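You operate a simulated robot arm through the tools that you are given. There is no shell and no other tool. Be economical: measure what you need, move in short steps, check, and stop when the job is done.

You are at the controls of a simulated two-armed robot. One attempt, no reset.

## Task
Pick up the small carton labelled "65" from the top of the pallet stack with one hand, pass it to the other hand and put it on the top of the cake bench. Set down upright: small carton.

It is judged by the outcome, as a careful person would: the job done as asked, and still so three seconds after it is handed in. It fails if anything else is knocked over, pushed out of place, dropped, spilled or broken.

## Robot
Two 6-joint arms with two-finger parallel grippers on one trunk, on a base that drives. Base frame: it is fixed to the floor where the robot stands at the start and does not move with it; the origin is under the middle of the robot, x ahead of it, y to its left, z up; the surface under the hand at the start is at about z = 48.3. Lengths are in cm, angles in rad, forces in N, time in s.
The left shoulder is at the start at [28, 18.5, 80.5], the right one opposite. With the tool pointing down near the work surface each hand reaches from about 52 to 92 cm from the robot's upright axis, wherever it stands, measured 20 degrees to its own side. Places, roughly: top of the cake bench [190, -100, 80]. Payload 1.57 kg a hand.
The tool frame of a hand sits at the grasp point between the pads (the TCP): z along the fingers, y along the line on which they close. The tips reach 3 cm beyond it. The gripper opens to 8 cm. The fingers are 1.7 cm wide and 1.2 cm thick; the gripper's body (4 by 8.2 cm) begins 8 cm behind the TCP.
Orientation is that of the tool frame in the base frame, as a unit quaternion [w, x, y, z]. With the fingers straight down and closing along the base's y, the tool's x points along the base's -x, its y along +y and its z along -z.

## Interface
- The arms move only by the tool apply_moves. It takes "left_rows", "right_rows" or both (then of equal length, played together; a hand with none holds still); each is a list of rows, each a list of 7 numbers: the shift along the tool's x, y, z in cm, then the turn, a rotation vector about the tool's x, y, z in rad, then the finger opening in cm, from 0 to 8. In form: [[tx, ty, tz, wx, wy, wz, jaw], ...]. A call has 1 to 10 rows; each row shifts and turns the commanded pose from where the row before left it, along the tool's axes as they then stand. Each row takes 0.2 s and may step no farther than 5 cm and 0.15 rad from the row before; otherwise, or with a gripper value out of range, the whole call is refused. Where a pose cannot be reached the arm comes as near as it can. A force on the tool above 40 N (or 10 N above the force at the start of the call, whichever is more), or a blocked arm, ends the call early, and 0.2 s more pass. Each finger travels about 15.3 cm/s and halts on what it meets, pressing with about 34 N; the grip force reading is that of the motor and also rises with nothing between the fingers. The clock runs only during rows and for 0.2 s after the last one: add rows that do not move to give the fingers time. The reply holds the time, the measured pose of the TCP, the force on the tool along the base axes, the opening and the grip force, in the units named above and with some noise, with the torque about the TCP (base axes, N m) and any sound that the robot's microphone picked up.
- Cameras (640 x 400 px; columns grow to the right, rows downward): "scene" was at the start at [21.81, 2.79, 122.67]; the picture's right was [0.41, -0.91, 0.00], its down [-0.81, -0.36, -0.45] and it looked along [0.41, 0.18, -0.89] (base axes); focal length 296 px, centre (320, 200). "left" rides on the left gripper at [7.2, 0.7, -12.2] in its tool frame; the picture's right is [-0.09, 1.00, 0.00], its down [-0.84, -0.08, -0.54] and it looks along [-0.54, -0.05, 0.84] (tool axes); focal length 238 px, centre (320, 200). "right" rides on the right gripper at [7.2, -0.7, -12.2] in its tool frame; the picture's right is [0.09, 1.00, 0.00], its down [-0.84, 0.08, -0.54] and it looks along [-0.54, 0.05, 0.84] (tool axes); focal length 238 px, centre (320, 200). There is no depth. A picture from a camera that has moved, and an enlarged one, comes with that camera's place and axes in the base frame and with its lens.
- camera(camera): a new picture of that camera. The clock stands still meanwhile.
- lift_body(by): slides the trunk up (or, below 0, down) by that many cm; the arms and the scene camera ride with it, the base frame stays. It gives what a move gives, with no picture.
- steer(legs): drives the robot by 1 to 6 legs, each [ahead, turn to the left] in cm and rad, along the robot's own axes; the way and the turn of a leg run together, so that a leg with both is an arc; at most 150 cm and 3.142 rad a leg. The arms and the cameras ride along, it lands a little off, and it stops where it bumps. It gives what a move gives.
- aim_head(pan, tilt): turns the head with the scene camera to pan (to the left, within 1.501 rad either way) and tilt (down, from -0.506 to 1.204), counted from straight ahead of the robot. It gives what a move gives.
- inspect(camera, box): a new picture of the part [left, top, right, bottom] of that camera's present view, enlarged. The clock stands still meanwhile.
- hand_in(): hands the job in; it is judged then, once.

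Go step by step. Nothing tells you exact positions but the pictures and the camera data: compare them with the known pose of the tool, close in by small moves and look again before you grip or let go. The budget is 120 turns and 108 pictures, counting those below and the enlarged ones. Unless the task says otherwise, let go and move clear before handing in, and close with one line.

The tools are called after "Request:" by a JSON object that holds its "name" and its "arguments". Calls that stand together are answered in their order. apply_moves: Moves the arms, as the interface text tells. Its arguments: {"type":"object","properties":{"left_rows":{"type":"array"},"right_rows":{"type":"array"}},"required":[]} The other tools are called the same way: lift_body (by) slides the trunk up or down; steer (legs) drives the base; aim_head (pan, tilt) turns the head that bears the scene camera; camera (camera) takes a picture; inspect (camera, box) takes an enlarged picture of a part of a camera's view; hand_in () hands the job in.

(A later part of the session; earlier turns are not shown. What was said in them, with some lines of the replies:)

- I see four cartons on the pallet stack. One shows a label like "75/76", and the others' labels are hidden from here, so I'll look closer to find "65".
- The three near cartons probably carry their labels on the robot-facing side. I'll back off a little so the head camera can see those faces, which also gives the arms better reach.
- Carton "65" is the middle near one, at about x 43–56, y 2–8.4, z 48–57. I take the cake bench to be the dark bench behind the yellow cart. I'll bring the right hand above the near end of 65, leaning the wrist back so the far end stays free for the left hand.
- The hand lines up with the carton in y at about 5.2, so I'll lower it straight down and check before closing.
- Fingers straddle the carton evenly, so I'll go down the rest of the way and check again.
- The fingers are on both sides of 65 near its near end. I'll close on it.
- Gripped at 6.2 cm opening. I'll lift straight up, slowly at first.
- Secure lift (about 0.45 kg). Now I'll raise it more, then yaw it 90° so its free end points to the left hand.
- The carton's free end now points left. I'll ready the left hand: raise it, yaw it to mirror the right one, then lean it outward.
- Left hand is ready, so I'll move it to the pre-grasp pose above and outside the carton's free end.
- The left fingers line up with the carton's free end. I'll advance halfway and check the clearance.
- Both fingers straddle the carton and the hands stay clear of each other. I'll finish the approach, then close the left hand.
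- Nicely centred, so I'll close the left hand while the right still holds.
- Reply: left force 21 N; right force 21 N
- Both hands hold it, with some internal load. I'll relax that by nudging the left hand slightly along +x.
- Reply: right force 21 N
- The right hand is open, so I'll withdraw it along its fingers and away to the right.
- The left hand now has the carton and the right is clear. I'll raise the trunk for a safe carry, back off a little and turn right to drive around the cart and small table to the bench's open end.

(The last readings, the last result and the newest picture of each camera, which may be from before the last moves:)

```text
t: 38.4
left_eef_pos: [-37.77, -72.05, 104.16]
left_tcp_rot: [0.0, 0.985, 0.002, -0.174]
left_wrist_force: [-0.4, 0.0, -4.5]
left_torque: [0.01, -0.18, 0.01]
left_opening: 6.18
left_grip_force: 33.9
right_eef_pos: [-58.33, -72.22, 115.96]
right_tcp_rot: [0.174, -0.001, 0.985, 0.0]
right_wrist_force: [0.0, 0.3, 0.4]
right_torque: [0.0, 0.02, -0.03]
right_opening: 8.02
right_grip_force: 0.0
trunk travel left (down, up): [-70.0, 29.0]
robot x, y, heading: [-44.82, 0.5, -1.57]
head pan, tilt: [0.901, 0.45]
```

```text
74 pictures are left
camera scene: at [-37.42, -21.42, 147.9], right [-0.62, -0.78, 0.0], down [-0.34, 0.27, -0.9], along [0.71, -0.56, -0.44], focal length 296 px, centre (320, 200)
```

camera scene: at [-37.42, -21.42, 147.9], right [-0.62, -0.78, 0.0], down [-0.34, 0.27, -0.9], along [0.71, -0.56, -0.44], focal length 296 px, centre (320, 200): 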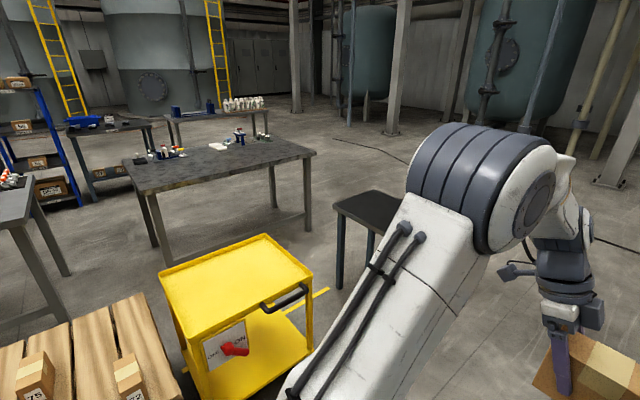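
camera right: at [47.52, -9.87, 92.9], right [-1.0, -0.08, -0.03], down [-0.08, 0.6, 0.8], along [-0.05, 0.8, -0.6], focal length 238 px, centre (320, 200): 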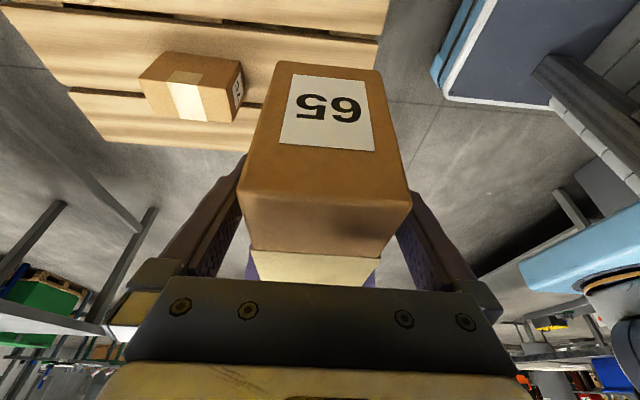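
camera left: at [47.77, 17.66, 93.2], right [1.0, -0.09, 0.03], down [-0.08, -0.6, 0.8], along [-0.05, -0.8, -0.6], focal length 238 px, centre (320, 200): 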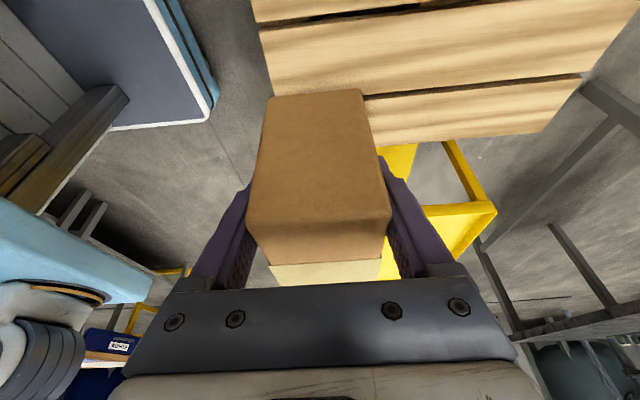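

The grip is holding well. I need the bench geometry more exactly before routing, so I'll zoom in on it.

Request:
{"name": "inspect", "arguments": {"camera": "scene", "box": [100, 80, 420, 280]}}

```text
2.00 times, centred on (260, 180) of scene
camera zoom: at [-37.42, -21.42, 147.9], right [-0.62, -0.78, 0.0], down [-0.34, 0.27, -0.9], along [0.71, -0.56, -0.44], focal length 591 px, centre (440, 240)
```

zoom: 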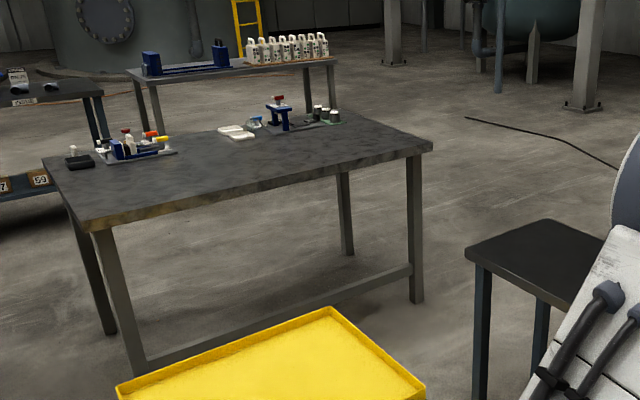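

Bench top is about x 143–212, y −37 to −160, with its near-right quarter free and items at the back and left. The small table is around x 40–88, y −126 to −171. I'll drive down the open lane, then along the bench's right side.

Request:
{"name": "steer", "arguments": {"legs": [[0, 0.088], [113, 0], [113, 0], [0, 1.48]]}}

Request:
{"name": "aim_head", "arguments": {"pan": 0.35, "tilt": 0.4}}

Request:
{"name": "camera", "arguments": {"camera": "scene"}}

```text
t: 53.8
left_eef_pos: [47.23, -216.23, 104.17]
left_tcp_rot: [0.126, 0.683, 0.709, -0.121]
left_wrist_force: [0.6, -0.5, -4.4]
left_torque: [0.17, 0.01, -0.03]
left_opening: 6.22
left_grip_force: 34.3
right_eef_pos: [48.01, -236.75, 115.83]
right_tcp_rot: [-0.121, 0.709, -0.683, -0.125]
right_wrist_force: [-0.2, 0.4, 0.6]
right_torque: [-0.02, 0.05, -0.01]
right_opening: 8.01
right_grip_force: 0.1
trunk travel left (down, up): [-70.0, 29.0]
robot x, y, heading: [-24.95, -225.92, 0.04]
head pan, tilt: [0.901, 0.45]
```

```text
t: 54.8
left_eef_pos: [47.1, -216.4, 104.14]
left_tcp_rot: [0.125, 0.683, 0.709, -0.122]
left_wrist_force: [0.3, -1.0, -4.8]
left_torque: [0.17, -0.03, 0.0]
left_opening: 6.17
left_grip_force: 34.1
right_eef_pos: [48.05, -236.8, 116.07]
right_tcp_rot: [-0.122, 0.709, -0.683, -0.125]
right_wrist_force: [0.6, 0.6, 0.2]
right_torque: [0.0, 0.0, -0.01]
right_opening: 7.99
right_grip_force: 0.0
trunk travel left (down, up): [-70.0, 29.0]
robot x, y, heading: [-24.85, -225.77, 0.043]
head pan, tilt: [0.351, 0.4]
```

```text
72 pictures are left
camera scene: at [-0.07, -221.44, 148.36], right [0.38, -0.92, 0.0], down [-0.36, -0.15, -0.92], along [0.85, 0.35, -0.39], focal length 296 px, centre (320, 200)
```

scene: 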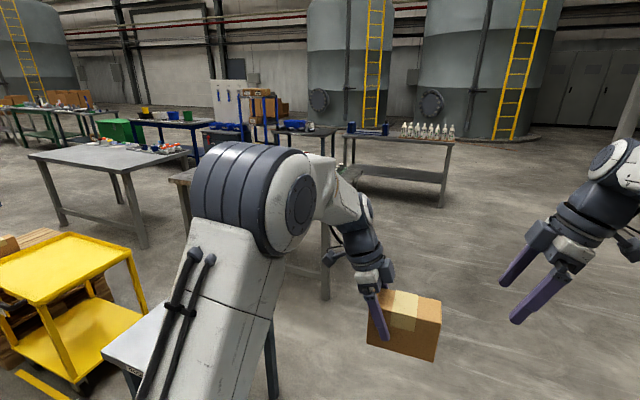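

The lane along y ≈ −225 ahead is clear and the carton is steady. I'll drive on to the right of the bench end.

Request:
{"name": "steer", "arguments": {"legs": [[0, -0.043], [100, 0], [92, 0]]}}

Request:
{"name": "aim_head", "arguments": {"pan": 1.3, "tilt": 0.6}}

Request:
{"name": "camera", "arguments": {"camera": "scene"}}

```text
t: 64.7
left_eef_pos: [238.74, -226.55, 104.26]
left_tcp_rot: [0.121, 0.71, 0.682, -0.126]
left_wrist_force: [0.6, 0.4, -5.3]
left_torque: [0.13, -0.03, 0.01]
left_opening: 6.19
left_grip_force: 33.8
right_eef_pos: [238.19, -246.92, 115.94]
right_tcp_rot: [0.127, -0.681, 0.711, 0.121]
right_wrist_force: [-0.4, 0.3, -1.0]
right_torque: [-0.02, -0.01, -0.01]
right_opening: 7.96
right_grip_force: 0.1
trunk travel left (down, up): [-70.0, 29.0]
robot x, y, heading: [166.51, -230.02, -0.041]
head pan, tilt: [0.351, 0.4]
```

```text
t: 66.0
left_eef_pos: [238.92, -226.44, 104.14]
left_tcp_rot: [0.12, 0.71, 0.682, -0.126]
left_wrist_force: [0.9, 0.0, -4.3]
left_torque: [0.16, 0.0, 0.02]
left_opening: 6.21
left_grip_force: 34.1
right_eef_pos: [238.06, -246.9, 116.05]
right_tcp_rot: [0.126, -0.681, 0.711, 0.121]
right_wrist_force: [-0.3, 1.1, 0.8]
right_torque: [0.0, 0.01, 0.0]
right_opening: 8.0
right_grip_force: 0.1
trunk travel left (down, up): [-70.0, 29.0]
robot x, y, heading: [166.32, -230.25, -0.042]
head pan, tilt: [1.3, 0.6]
```

```text
71 pictures are left
camera scene: at [185.28, -222.27, 146.54], right [0.95, -0.31, 0.0], down [-0.17, -0.54, -0.83], along [0.25, 0.79, -0.56], focal length 296 px, centre (320, 200)
```

scene: 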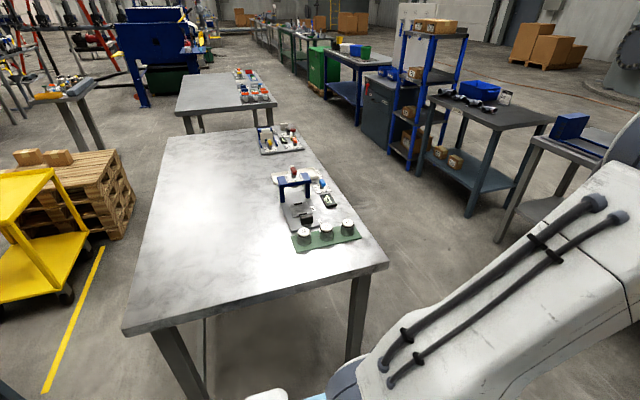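

The bench's right end is just ahead-left, and its front-left quarter from this side is empty while the mat with jars sits at x ≥ 200. I'll square up to the bench end.

Request:
{"name": "steer", "arguments": {"legs": [[13, 0], [0, 1.613]]}}

Request:
{"name": "aim_head", "arguments": {"pan": 0.0, "tilt": 0.8}}

Request:
{"name": "camera", "arguments": {"camera": "scene"}}

```text
t: 71.3
left_eef_pos: [168.56, -159.19, 104.09]
left_tcp_rot: [0.175, -0.03, 0.984, 0.004]
left_wrist_force: [-0.9, 0.4, -4.7]
left_torque: [-0.01, 0.14, 0.02]
left_opening: 6.2
left_grip_force: 34.2
right_eef_pos: [189.12, -157.86, 115.98]
right_tcp_rot: [0.005, 0.984, 0.029, -0.174]
right_wrist_force: [-0.6, 0.1, -0.7]
right_torque: [0.03, 0.0, 0.01]
right_opening: 7.97
right_grip_force: 0.0
trunk travel left (down, up): [-70.0, 29.0]
robot x, y, heading: [179.72, -230.69, 1.631]
head pan, tilt: [1.3, 0.6]
```

```text
t: 72.8
left_eef_pos: [168.56, -159.17, 104.17]
left_tcp_rot: [0.174, -0.03, 0.984, 0.005]
left_wrist_force: [-0.1, -0.4, -4.1]
left_torque: [0.0, 0.14, -0.03]
left_opening: 6.21
left_grip_force: 33.9
right_eef_pos: [189.08, -157.83, 116.01]
right_tcp_rot: [0.006, 0.984, 0.03, -0.174]
right_wrist_force: [-0.2, 0.4, 0.4]
right_torque: [0.0, -0.01, -0.02]
right_opening: 7.98
right_grip_force: 0.1
trunk travel left (down, up): [-70.0, 29.0]
robot x, y, heading: [180.0, -230.84, 1.633]
head pan, tilt: [0.0, 0.799]
```

```text
70 pictures are left
camera scene: at [178.23, -206.53, 144.86], right [1.0, 0.06, 0.0], down [0.04, -0.72, -0.7], along [-0.04, 0.7, -0.72], focal length 296 px, centre (320, 200)
```

scene: 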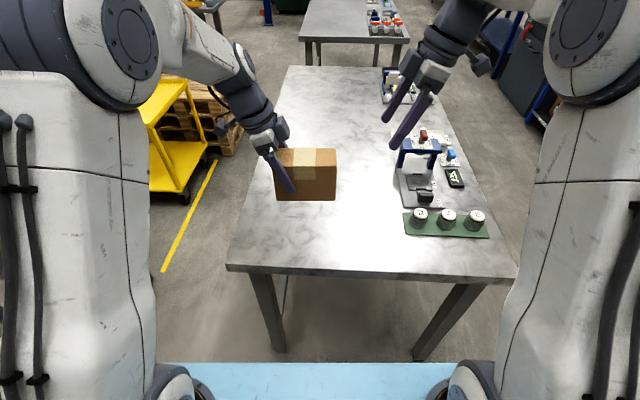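

The carton hovers over the bench edge. I'll pull the right hand back and up to keep it off the bench items, then creep forward.

Request:
{"name": "apply_moves", "arguments": {"right_rows": [[-0.69, 4, -1.9, 0, 0, 0, 8], [-0.69, 4, -1.9, 0, 0, 0, 8], [-0.69, 4, -1.9, 0, 0, 0, 8], [-0.69, 4, -1.9, 0, 0, 0, 8]]}}

Request:
{"name": "steer", "arguments": {"legs": [[16, 0]]}}

Request:
{"name": "lift_body", "arguments": {"by": -12}}

Request:
{"name": "camera", "arguments": {"camera": "scene"}}

Request:
{"name": "camera", "arguments": {"camera": "left"}}

```text
t: 73.8
left_eef_pos: [168.5, -159.18, 104.17]
left_tcp_rot: [0.175, -0.03, 0.984, 0.005]
left_wrist_force: [1.1, -0.7, -4.1]
left_torque: [-0.04, 0.14, 0.02]
left_opening: 6.2
left_grip_force: 34.1
right_eef_pos: [190.53, -173.79, 124.13]
right_tcp_rot: [0.005, 0.984, 0.029, -0.174]
right_wrist_force: [0.1, 0.5, 0.4]
right_torque: [-0.05, -0.04, 0.04]
right_opening: 7.99
right_grip_force: 0.1
trunk travel left (down, up): [-70.0, 29.0]
robot x, y, heading: [179.85, -230.62, 1.633]
head pan, tilt: [0.0, 0.799]
```

```text
t: 75.2
left_eef_pos: [167.52, -143.45, 104.13]
left_tcp_rot: [0.174, -0.031, 0.984, 0.005]
left_wrist_force: [-0.9, 0.3, -4.6]
left_torque: [-0.01, 0.17, -0.02]
left_opening: 6.19
left_grip_force: 33.8
right_eef_pos: [189.5, -158.08, 123.96]
right_tcp_rot: [0.006, 0.984, 0.03, -0.174]
right_wrist_force: [-0.9, -0.3, 0.1]
right_torque: [0.0, 0.01, -0.07]
right_opening: 8.01
right_grip_force: 0.2
trunk travel left (down, up): [-70.0, 29.0]
robot x, y, heading: [178.51, -214.92, 1.633]
head pan, tilt: [0.0, 0.799]
```

```text
t: 76.7
left_eef_pos: [167.45, -143.4, 92.15]
left_tcp_rot: [0.174, -0.031, 0.984, 0.004]
left_wrist_force: [-0.5, -0.5, -3.7]
left_torque: [-0.04, 0.16, 0.01]
left_opening: 6.17
left_grip_force: 33.6
right_eef_pos: [189.43, -158.02, 112.11]
right_tcp_rot: [0.005, 0.984, 0.029, -0.175]
right_wrist_force: [0.4, -0.2, 0.2]
right_torque: [0.02, 0.01, 0.0]
right_opening: 7.99
right_grip_force: 0.1
trunk travel left (down, up): [-58.0, 41.0]
robot x, y, heading: [178.41, -215.06, 1.635]
head pan, tilt: [0.0, 0.799]
```

```text
69 pictures are left
camera scene: at [177.23, -190.8, 132.86], right [1.0, 0.06, 0.0], down [0.04, -0.72, -0.7], along [-0.04, 0.7, -0.72], focal length 296 px, centre (320, 200)
```

scene: 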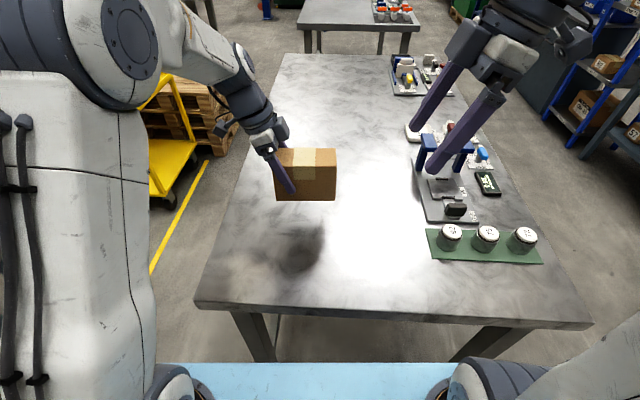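

```text
68 pictures are left
camera left: at [156.57, -143.37, 101.18], right [0.02, 1.0, 0.03], down [0.6, -0.04, 0.8], along [0.8, 0.0, -0.6], focal length 238 px, centre (320, 200)
```

left: 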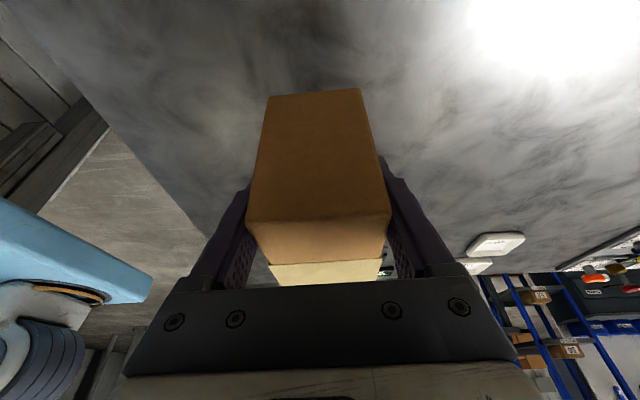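

The carton is over clear bench surface with its bottom about 6 cm above it. I'll lower most of the way with the arm, watching the force.

Request:
{"name": "apply_moves", "arguments": {"left_rows": [[0.34, 0, 0.94, 0, 0, 0, 4], [0.34, 0, 0.94, 0, 0, 0, 4], [0.34, 0, 0.94, 0, 0, 0, 4], [0.34, 0, 0.94, 0, 0, 0, 4], [0, 0, 0, 0, 0, 0, 4]]}}

Request:
{"name": "inspect", "arguments": {"camera": "scene", "box": [220, 120, 400, 280]}}

```text
t: 77.9
left_eef_pos: [167.44, -143.54, 88.15]
left_tcp_rot: [0.175, -0.031, 0.984, 0.005]
left_wrist_force: [0.2, -0.5, -5.1]
left_torque: [0.01, 0.19, 0.02]
left_opening: 6.2
left_grip_force: 34.3
right_eef_pos: [189.58, -157.97, 112.18]
right_tcp_rot: [0.005, 0.984, 0.03, -0.174]
right_wrist_force: [0.8, 0.6, 0.0]
right_torque: [-0.01, -0.03, 0.02]
right_opening: 7.99
right_grip_force: 0.0
trunk travel left (down, up): [-58.0, 41.0]
robot x, y, heading: [178.65, -214.96, 1.636]
head pan, tilt: [0.0, 0.799]
```

```text
2.50 times, centred on (310, 200) of scene
camera zoom: at [177.23, -190.79, 132.85], right [1.0, 0.06, 0.0], down [0.04, -0.72, -0.7], along [-0.04, 0.7, -0.72], focal length 739 px, centre (345, 200)
```

zoom: 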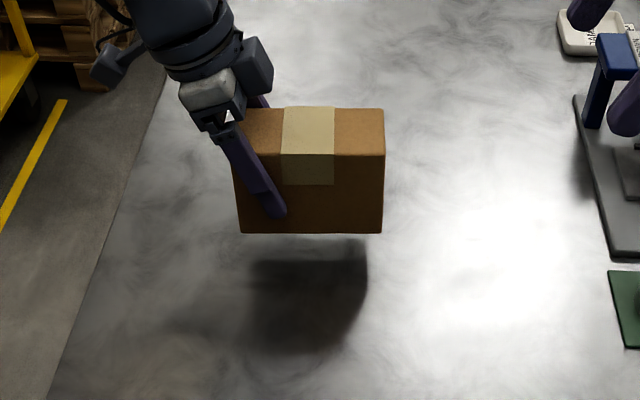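

Still above the surface, so I'll lower in fine steps until contact shows in the force.

Request:
{"name": "apply_moves", "arguments": {"left_rows": [[0.17, 0, 0.47, 0, 0, 0, 4], [0.17, 0, 0.47, 0, 0, 0, 4], [0, 0, 0, 0, 0, 0, 4]]}}

Request:
{"name": "apply_moves", "arguments": {"left_rows": [[0.137, 0, 0.376, 0, 0, 0, 4], [0, 0, 0, 0, 0, 0, 4]]}}

Request:
{"name": "apply_moves", "arguments": {"left_rows": [[0.1, 0, 0.28, 0, 0, 0, 4], [0, 0, 0, 0, 0, 0, 4]]}}

Request:
{"name": "inspect", "arguments": {"camera": "scene", "box": [220, 120, 400, 280]}}

```text
t: 78.7
left_eef_pos: [167.55, -143.36, 87.01]
left_tcp_rot: [0.174, -0.031, 0.984, 0.005]
left_wrist_force: [-0.2, 0.2, -4.9]
left_torque: [-0.01, 0.11, 0.01]
left_opening: 6.17
left_grip_force: 34.4
right_eef_pos: [189.37, -158.06, 112.18]
right_tcp_rot: [0.005, 0.984, 0.029, -0.175]
right_wrist_force: [1.2, 0.6, 0.4]
right_torque: [-0.01, -0.03, 0.0]
right_opening: 8.01
right_grip_force: 0.0
trunk travel left (down, up): [-58.0, 41.0]
robot x, y, heading: [178.82, -215.23, 1.632]
head pan, tilt: [0.0, 0.799]
```

```text
t: 79.3
left_eef_pos: [167.53, -143.51, 86.58]
left_tcp_rot: [0.175, -0.031, 0.984, 0.005]
left_wrist_force: [-0.5, 1.0, -5.0]
left_torque: [-0.01, 0.15, 0.01]
left_opening: 6.21
left_grip_force: 34.3
right_eef_pos: [189.48, -158.04, 112.18]
right_tcp_rot: [0.005, 0.984, 0.03, -0.175]
right_wrist_force: [0.1, 0.4, 0.3]
right_torque: [0.03, 0.01, 0.0]
right_opening: 8.01
right_grip_force: 0.0
trunk travel left (down, up): [-58.0, 41.0]
robot x, y, heading: [178.53, -215.24, 1.634]
head pan, tilt: [0.0, 0.799]
```

```text
t: 79.9
left_eef_pos: [167.37, -143.4, 86.25]
left_tcp_rot: [0.174, -0.03, 0.984, 0.005]
left_wrist_force: [0.7, 0.4, -3.5]
left_torque: [-0.01, 0.16, 0.02]
left_opening: 6.17
left_grip_force: 34.1
right_eef_pos: [189.46, -158.06, 112.08]
right_tcp_rot: [0.005, 0.984, 0.03, -0.175]
right_wrist_force: [-0.7, 0.0, 0.5]
right_torque: [-0.02, -0.01, 0.0]
right_opening: 8.02
right_grip_force: 0.1
trunk travel left (down, up): [-58.0, 41.0]
robot x, y, heading: [178.98, -215.26, 1.635]
head pan, tilt: [0.0, 0.799]
```

```text
2.50 times, centred on (310, 200) of scene
camera zoom: at [177.23, -190.79, 132.85], right [1.0, 0.06, 0.0], down [0.04, -0.72, -0.7], along [-0.04, 0.7, -0.72], focal length 739 px, centre (345, 200)
```

zoom: 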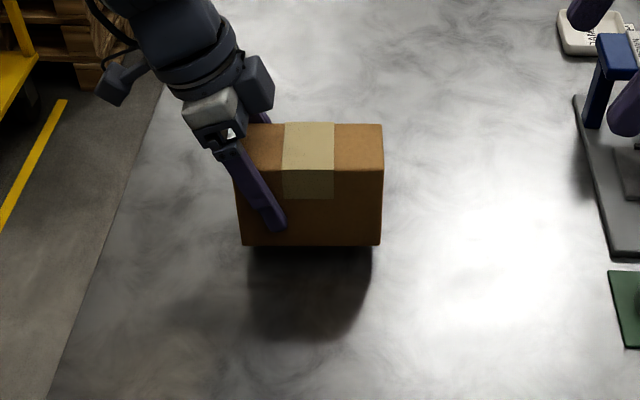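

Request:
{"name": "apply_moves", "arguments": {"left_rows": [[0.1, 0, 0.28, 0, 0, 0, 4], [0, 0, 0, 0, 0, 0, 4]]}}

Request:
{"name": "apply_moves", "arguments": {"left_rows": [[0.1, 0, 0.28, 0, 0, 0, 4], [0, 0, 0, 0, 0, 0, 4]]}}

Request:
{"name": "inspect", "arguments": {"camera": "scene", "box": [220, 120, 400, 280]}}

```text
t: 80.5
left_eef_pos: [167.31, -143.38, 86.17]
left_tcp_rot: [0.174, -0.031, 0.984, 0.005]
left_wrist_force: [0.2, 0.3, -4.1]
left_torque: [-0.05, 0.13, 0.0]
left_opening: 6.21
left_grip_force: 34.7
right_eef_pos: [189.31, -157.98, 112.1]
right_tcp_rot: [0.005, 0.984, 0.03, -0.174]
right_wrist_force: [0.3, -0.4, -0.2]
right_torque: [-0.01, -0.01, -0.03]
right_opening: 8.02
right_grip_force: 0.0
trunk travel left (down, up): [-58.0, 41.0]
robot x, y, heading: [178.73, -214.85, 1.634]
head pan, tilt: [0.0, 0.799]
```

```text
t: 81.1
left_eef_pos: [167.36, -143.5, 85.78]
left_tcp_rot: [0.175, -0.031, 0.984, 0.004]
left_wrist_force: [-0.2, 0.3, -3.7]
left_torque: [-0.02, 0.17, 0.03]
left_opening: 6.17
left_grip_force: 33.5
right_eef_pos: [189.37, -157.92, 112.03]
right_tcp_rot: [0.005, 0.984, 0.03, -0.174]
right_wrist_force: [-0.5, -0.3, -0.3]
right_torque: [0.0, -0.04, -0.01]
right_opening: 7.99
right_grip_force: 0.2
trunk travel left (down, up): [-58.0, 41.0]
robot x, y, heading: [178.74, -215.35, 1.635]
head pan, tilt: [0.0, 0.799]
```

```text
2.50 times, centred on (310, 200) of scene
camera zoom: at [177.23, -190.79, 132.85], right [1.0, 0.06, 0.0], down [0.04, -0.72, -0.7], along [-0.04, 0.7, -0.72], focal length 739 px, centre (345, 200)
```

zoom: 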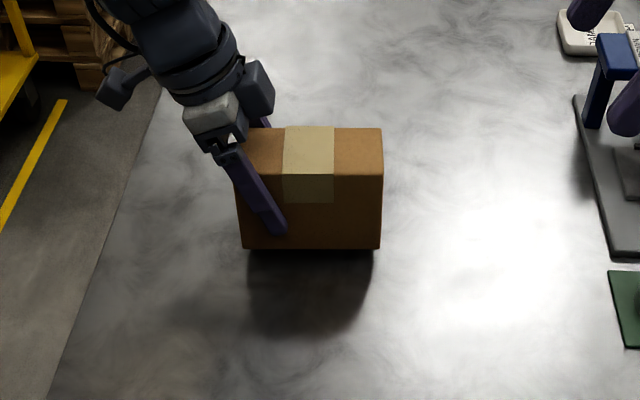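

Not touching yet, so I'll continue in fine steps.

Request:
{"name": "apply_moves", "arguments": {"left_rows": [[0.1, 0, 0.28, 0, 0, 0, 4], [0, 0, 0, 0, 0, 0, 4]]}}

Request:
{"name": "apply_moves", "arguments": {"left_rows": [[0.1, 0, 0.28, 0, 0, 0, 4], [0, 0, 0, 0, 0, 0, 4]]}}

Request:
{"name": "inspect", "arguments": {"camera": "scene", "box": [260, 170, 350, 250]}}

```text
t: 81.7
left_eef_pos: [167.41, -143.45, 85.57]
left_tcp_rot: [0.174, -0.03, 0.984, 0.005]
left_wrist_force: [0.2, 1.1, -4.1]
left_torque: [-0.01, 0.15, -0.03]
left_opening: 6.2
left_grip_force: 33.8
right_eef_pos: [189.46, -158.04, 112.06]
right_tcp_rot: [0.006, 0.984, 0.03, -0.174]
right_wrist_force: [-0.4, -0.7, 0.5]
right_torque: [-0.02, 0.04, -0.01]
right_opening: 8.0
right_grip_force: 0.0
trunk travel left (down, up): [-58.0, 41.0]
robot x, y, heading: [178.69, -215.56, 1.636]
head pan, tilt: [0.0, 0.799]
```

```text
t: 82.3
left_eef_pos: [167.36, -143.41, 85.15]
left_tcp_rot: [0.175, -0.03, 0.984, 0.005]
left_wrist_force: [-0.3, 0.6, -4.5]
left_torque: [0.0, 0.17, 0.05]
left_opening: 6.18
left_grip_force: 34.1
right_eef_pos: [189.45, -158.0, 112.11]
right_tcp_rot: [0.005, 0.984, 0.03, -0.174]
right_wrist_force: [0.4, -0.3, -0.2]
right_torque: [-0.01, 0.0, 0.04]
right_opening: 7.99
right_grip_force: 0.0
trunk travel left (down, up): [-58.0, 41.0]
robot x, y, heading: [178.66, -215.17, 1.635]
head pan, tilt: [0.0, 0.799]
```

```text
5.00 times, centred on (305, 210) of scene
camera zoom: at [177.23, -190.79, 132.85], right [1.0, 0.06, 0.0], down [0.04, -0.72, -0.7], along [-0.04, 0.7, -0.72], focal length 1478 px, centre (395, 150)
```

zoom: 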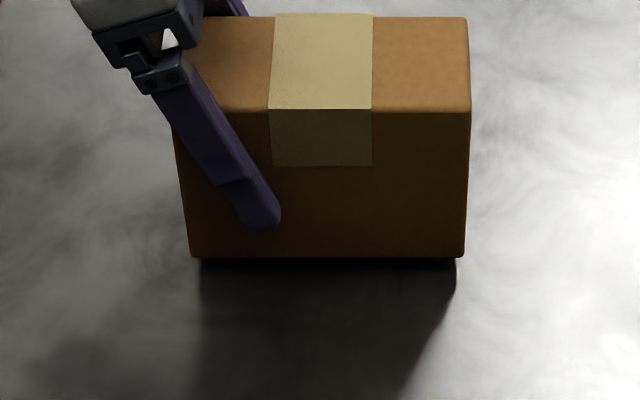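

Nearly down; a few more small steps.

Request:
{"name": "apply_moves", "arguments": {"left_rows": [[0.07, 0, 0.19, 0, 0, 0, 4], [0, 0, 0, 0, 0, 0, 4]]}}

Request:
{"name": "apply_moves", "arguments": {"left_rows": [[0.07, 0, 0.19, 0, 0, 0, 4], [0, 0, 0, 0, 0, 0, 4]]}}

Request:
{"name": "apply_moves", "arguments": {"left_rows": [[0.07, 0, 0.19, 0, 0, 0, 4], [0, 0, 0, 0, 0, 0, 4]]}}

Request:
{"name": "inspect", "arguments": {"camera": "scene", "box": [260, 170, 350, 250]}}

```text
t: 82.9
left_eef_pos: [167.46, -143.55, 84.95]
left_tcp_rot: [0.174, -0.03, 0.984, 0.005]
left_wrist_force: [-0.7, -0.1, -4.0]
left_torque: [-0.01, 0.18, 0.01]
left_opening: 6.16
left_grip_force: 33.7
right_eef_pos: [189.29, -158.11, 112.16]
right_tcp_rot: [0.006, 0.984, 0.03, -0.174]
right_wrist_force: [-0.1, -0.1, 0.6]
right_torque: [-0.02, -0.01, -0.01]
right_opening: 8.0
right_grip_force: 0.1
trunk travel left (down, up): [-58.0, 41.0]
robot x, y, heading: [178.55, -215.21, 1.632]
head pan, tilt: [0.0, 0.799]
```

```text
t: 83.5
left_eef_pos: [167.39, -143.53, 84.99]
left_tcp_rot: [0.174, -0.03, 0.984, 0.005]
left_wrist_force: [0.0, 0.2, -4.3]
left_torque: [0.01, 0.16, 0.03]
left_opening: 6.2
left_grip_force: 33.9
right_eef_pos: [189.49, -157.99, 112.12]
right_tcp_rot: [0.005, 0.984, 0.03, -0.174]
right_wrist_force: [-0.2, 0.1, 0.1]
right_torque: [0.01, 0.01, -0.04]
right_opening: 7.97
right_grip_force: 0.1
trunk travel left (down, up): [-58.0, 41.0]
robot x, y, heading: [178.59, -214.77, 1.632]
head pan, tilt: [0.0, 0.799]
```

```text
t: 84.1
left_eef_pos: [167.4, -143.45, 84.71]
left_tcp_rot: [0.175, -0.031, 0.984, 0.005]
left_wrist_force: [0.6, 0.4, -4.9]
left_torque: [-0.06, 0.16, 0.0]
left_opening: 6.19
left_grip_force: 34.2
right_eef_pos: [189.41, -158.0, 112.11]
right_tcp_rot: [0.005, 0.984, 0.03, -0.175]
right_wrist_force: [-0.2, -0.1, -0.3]
right_torque: [0.01, 0.0, -0.03]
right_opening: 8.01
right_grip_force: 0.0
trunk travel left (down, up): [-58.0, 41.0]
robot x, y, heading: [178.83, -215.05, 1.634]
head pan, tilt: [0.0, 0.799]
```

```text
5.00 times, centred on (305, 210) of scene
camera zoom: at [177.23, -190.79, 132.85], right [1.0, 0.06, 0.0], down [0.04, -0.72, -0.7], along [-0.04, 0.7, -0.72], focal length 1478 px, centre (395, 150)
```

zoom: 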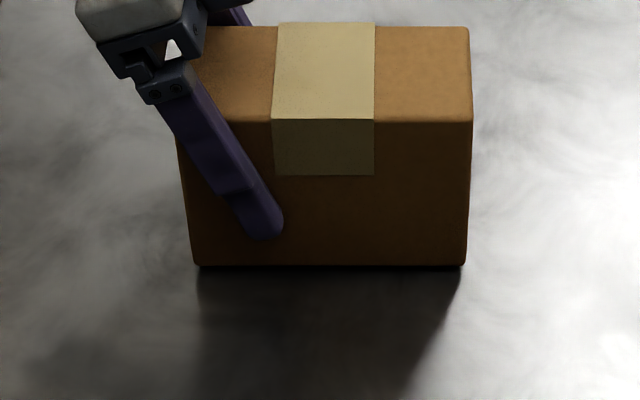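

Very close now. I'll take a couple more small steps.

Request:
{"name": "apply_moves", "arguments": {"left_rows": [[0.07, 0, 0.19, 0, 0, 0, 4], [0, 0, 0, 0, 0, 0, 4]]}}

Request:
{"name": "apply_moves", "arguments": {"left_rows": [[0.07, 0, 0.19, 0, 0, 0, 4], [0, 0, 0, 0, 0, 0, 4]]}}

Request:
{"name": "inspect", "arguments": {"camera": "scene", "box": [260, 170, 350, 250]}}

```text
t: 84.7
left_eef_pos: [167.57, -143.46, 84.38]
left_tcp_rot: [0.174, -0.031, 0.984, 0.005]
left_wrist_force: [0.7, -0.1, -4.6]
left_torque: [-0.01, 0.14, 0.01]
left_opening: 6.18
left_grip_force: 33.7
right_eef_pos: [189.43, -158.03, 112.16]
right_tcp_rot: [0.006, 0.984, 0.03, -0.175]
right_wrist_force: [-0.7, -0.2, 0.0]
right_torque: [0.01, -0.01, 0.0]
right_opening: 8.0
right_grip_force: 0.2
trunk travel left (down, up): [-58.0, 41.0]
robot x, y, heading: [178.58, -215.09, 1.63]
head pan, tilt: [0.0, 0.799]
```

```text
t: 85.3
left_eef_pos: [167.5, -143.52, 84.24]
left_tcp_rot: [0.175, -0.031, 0.984, 0.005]
left_wrist_force: [0.4, 0.1, -3.8]
left_torque: [-0.01, 0.18, 0.0]
left_opening: 6.19
left_grip_force: 34.1
right_eef_pos: [189.39, -157.86, 111.99]
right_tcp_rot: [0.005, 0.984, 0.03, -0.174]
right_wrist_force: [0.1, -0.9, 0.0]
right_torque: [0.0, 0.0, -0.01]
right_opening: 8.0
right_grip_force: 0.1
trunk travel left (down, up): [-58.0, 41.0]
robot x, y, heading: [178.68, -214.94, 1.633]
head pan, tilt: [0.0, 0.799]
```

```text
5.00 times, centred on (305, 210) of scene
camera zoom: at [177.23, -190.79, 132.85], right [1.0, 0.06, 0.0], down [0.04, -0.72, -0.7], along [-0.04, 0.7, -0.72], focal length 1478 px, centre (395, 150)
```

zoom: 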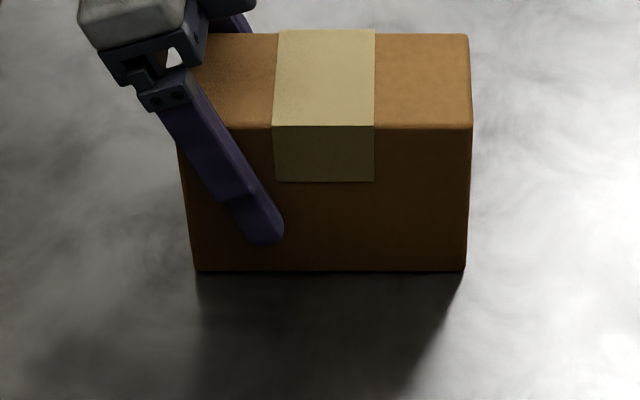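

Request:
{"name": "apply_moves", "arguments": {"left_rows": [[0.07, 0, 0.19, 0, 0, 0, 4], [0, 0, 0, 0, 0, 0, 4]]}}

Request:
{"name": "apply_moves", "arguments": {"left_rows": [[0.05, 0, 0.14, 0, 0, 0, 4], [0, 0, 0, 0, 0, 0, 4]]}}

Request:
{"name": "inspect", "arguments": {"camera": "scene", "box": [260, 170, 350, 250]}}

```text
t: 85.9
left_eef_pos: [167.43, -143.46, 84.21]
left_tcp_rot: [0.174, -0.03, 0.984, 0.004]
left_wrist_force: [1.2, -0.9, 3.6]
left_torque: [0.15, -0.08, -0.14]
left_opening: 6.19
left_grip_force: 34.1
right_eef_pos: [189.46, -157.97, 112.23]
right_tcp_rot: [0.006, 0.984, 0.03, -0.174]
right_wrist_force: [-0.3, -0.8, -0.7]
right_torque: [0.01, 0.03, 0.02]
right_opening: 8.02
right_grip_force: 0.1
trunk travel left (down, up): [-58.0, 41.0]
robot x, y, heading: [178.75, -214.93, 1.635]
head pan, tilt: [0.0, 0.799]
```

```text
t: 86.5
left_eef_pos: [167.47, -143.48, 84.24]
left_tcp_rot: [0.174, -0.03, 0.984, 0.006]
left_wrist_force: [-3.4, -4.2, 19.6]
left_torque: [-0.78, 0.16, -0.35]
left_opening: 6.18
left_grip_force: 34.2
right_eef_pos: [189.34, -158.13, 112.15]
right_tcp_rot: [0.005, 0.984, 0.031, -0.174]
right_wrist_force: [-0.3, 0.9, 0.1]
right_torque: [0.01, 0.0, -0.02]
right_opening: 7.99
right_grip_force: 0.1
trunk travel left (down, up): [-58.0, 41.0]
robot x, y, heading: [178.61, -214.96, 1.633]
head pan, tilt: [0.0, 0.799]
```

```text
5.00 times, centred on (305, 210) of scene
camera zoom: at [177.22, -190.9, 132.9], right [1.0, 0.06, 0.0], down [0.04, -0.72, -0.7], along [-0.04, 0.7, -0.72], focal length 1478 px, centre (395, 150)
```

zoom: 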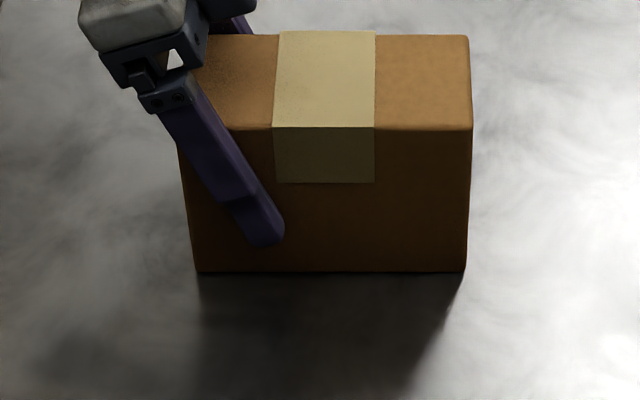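

Contact confirmed, with the carton pressing the bench. I'll relieve the pressure slightly, open gently, and check.

Request:
{"name": "apply_moves", "arguments": {"left_rows": [[-0.04, 0, -0.1, 0, 0, 0, 4], [0, 0, 0, 0, 0, 0, 6.6], [0, 0, 0, 0, 0, 0, 7.4], [0, 0, 0, 0, 0, 0, 8], [0, 0, 0, 0, 0, 0, 8]]}}

Request:
{"name": "camera", "arguments": {"camera": "left"}}

Request:
{"name": "inspect", "arguments": {"camera": "scene", "box": [260, 170, 350, 250]}}

```text
t: 87.7
left_eef_pos: [167.43, -143.54, 83.92]
left_tcp_rot: [0.174, -0.031, 0.984, 0.004]
left_wrist_force: [-0.3, 0.0, 0.6]
left_torque: [0.02, 0.02, -0.02]
left_opening: 7.98
left_grip_force: 0.2
right_eef_pos: [189.42, -158.08, 112.12]
right_tcp_rot: [0.006, 0.984, 0.03, -0.175]
right_wrist_force: [0.6, -0.3, -0.8]
right_torque: [0.01, 0.0, 0.03]
right_opening: 7.98
right_grip_force: 0.0
trunk travel left (down, up): [-58.0, 41.0]
robot x, y, heading: [178.83, -215.3, 1.631]
head pan, tilt: [0.0, 0.799]
```

```text
60 pictures are left
camera left: at [156.58, -143.37, 93.09], right [0.02, 1.0, 0.03], down [0.6, -0.04, 0.8], along [0.8, 0.0, -0.6], focal length 238 px, centre (320, 200)
```

left: 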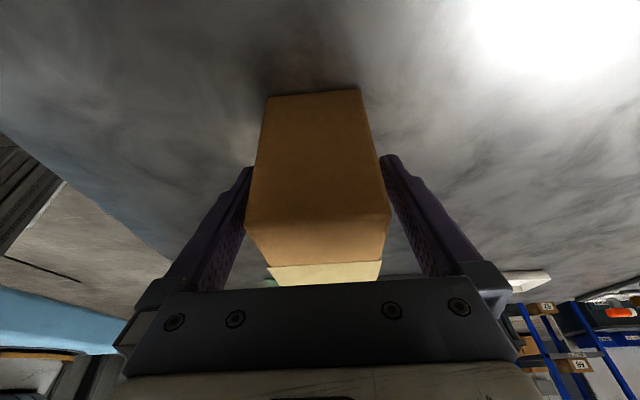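

```text
5.00 times, centred on (305, 210) of scene
camera zoom: at [177.23, -190.81, 132.86], right [1.0, 0.06, 0.0], down [0.04, -0.72, -0.7], along [-0.04, 0.7, -0.72], focal length 1478 px, centre (395, 150)
```

zoom: 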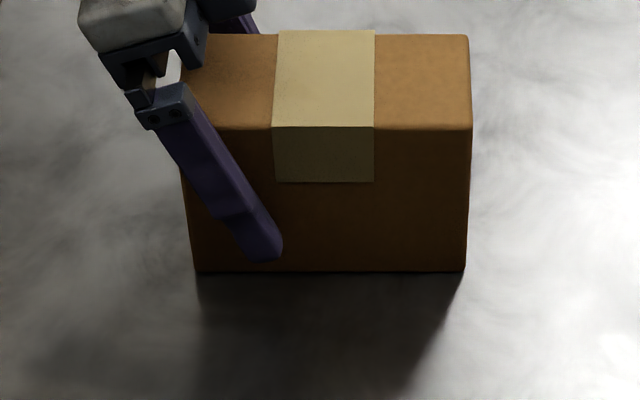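

The carton stands on its own on the bench. I'll withdraw the left hand along its fingers.

Request:
{"name": "apply_moves", "arguments": {"left_rows": [[0, 0, -1, 0, 0, 0, 8], [0, 0, -2, 0, 0, 0, 8], [0, 0, -3, 0, 0, 0, 8], [0, 0, -4, 0, 0, 0, 8], [0, 0, -4, 0, 0, 0, 8], [0, 0, -4, 0, 0, 0, 8], [0, 0, 0, 0, 0, 0, 8]]}}

Request:
{"name": "camera", "arguments": {"camera": "scene"}}

Request:
{"name": "camera", "arguments": {"camera": "left"}}

```text
t: 89.3
left_eef_pos: [161.44, -143.42, 101.1]
left_tcp_rot: [0.175, -0.031, 0.984, 0.005]
left_wrist_force: [0.4, -0.2, 0.9]
left_torque: [-0.01, 0.02, 0.01]
left_opening: 7.99
left_grip_force: 0.1
right_eef_pos: [189.38, -158.23, 112.23]
right_tcp_rot: [0.006, 0.984, 0.03, -0.174]
right_wrist_force: [-0.3, 0.1, 0.6]
right_torque: [0.03, -0.02, 0.02]
right_opening: 8.01
right_grip_force: 0.0
trunk travel left (down, up): [-58.0, 41.0]
robot x, y, heading: [178.65, -215.2, 1.637]
head pan, tilt: [0.0, 0.799]
```

```text
58 pictures are left
camera scene: at [177.23, -190.82, 132.86], right [1.0, 0.06, 0.0], down [0.04, -0.72, -0.7], along [-0.04, 0.7, -0.72], focal length 296 px, centre (320, 200)
```

scene: 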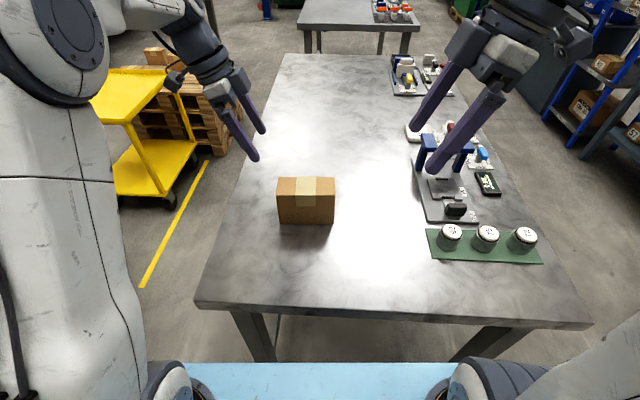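

```text
57 pictures are left
camera left: at [150.52, -143.36, 110.06], right [0.02, 1.0, 0.03], down [0.6, -0.04, 0.8], along [0.8, 0.0, -0.6], focal length 238 px, centre (320, 200)
```

left: 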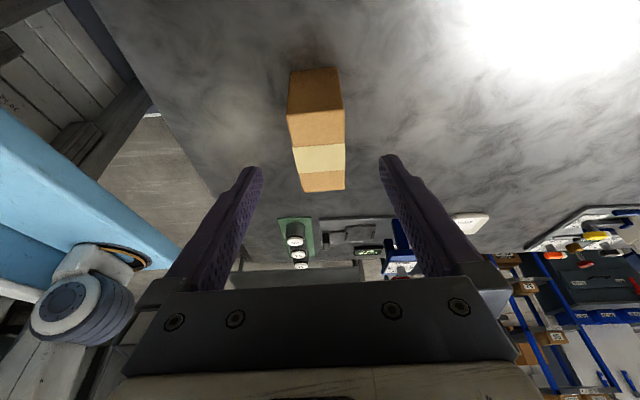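

The carton stands upright on the bench, both hands are empty and clear, and nothing else has moved, so I'm handing in.

Request:
{"name": "hand_in", "arguments": {}}

```text
The job is handed in.
```

Carton "65" was picked up with the right hand, passed to the left, and is standing upright on the cake bench. Both hands are clear, and I saw nothing else disturbed.
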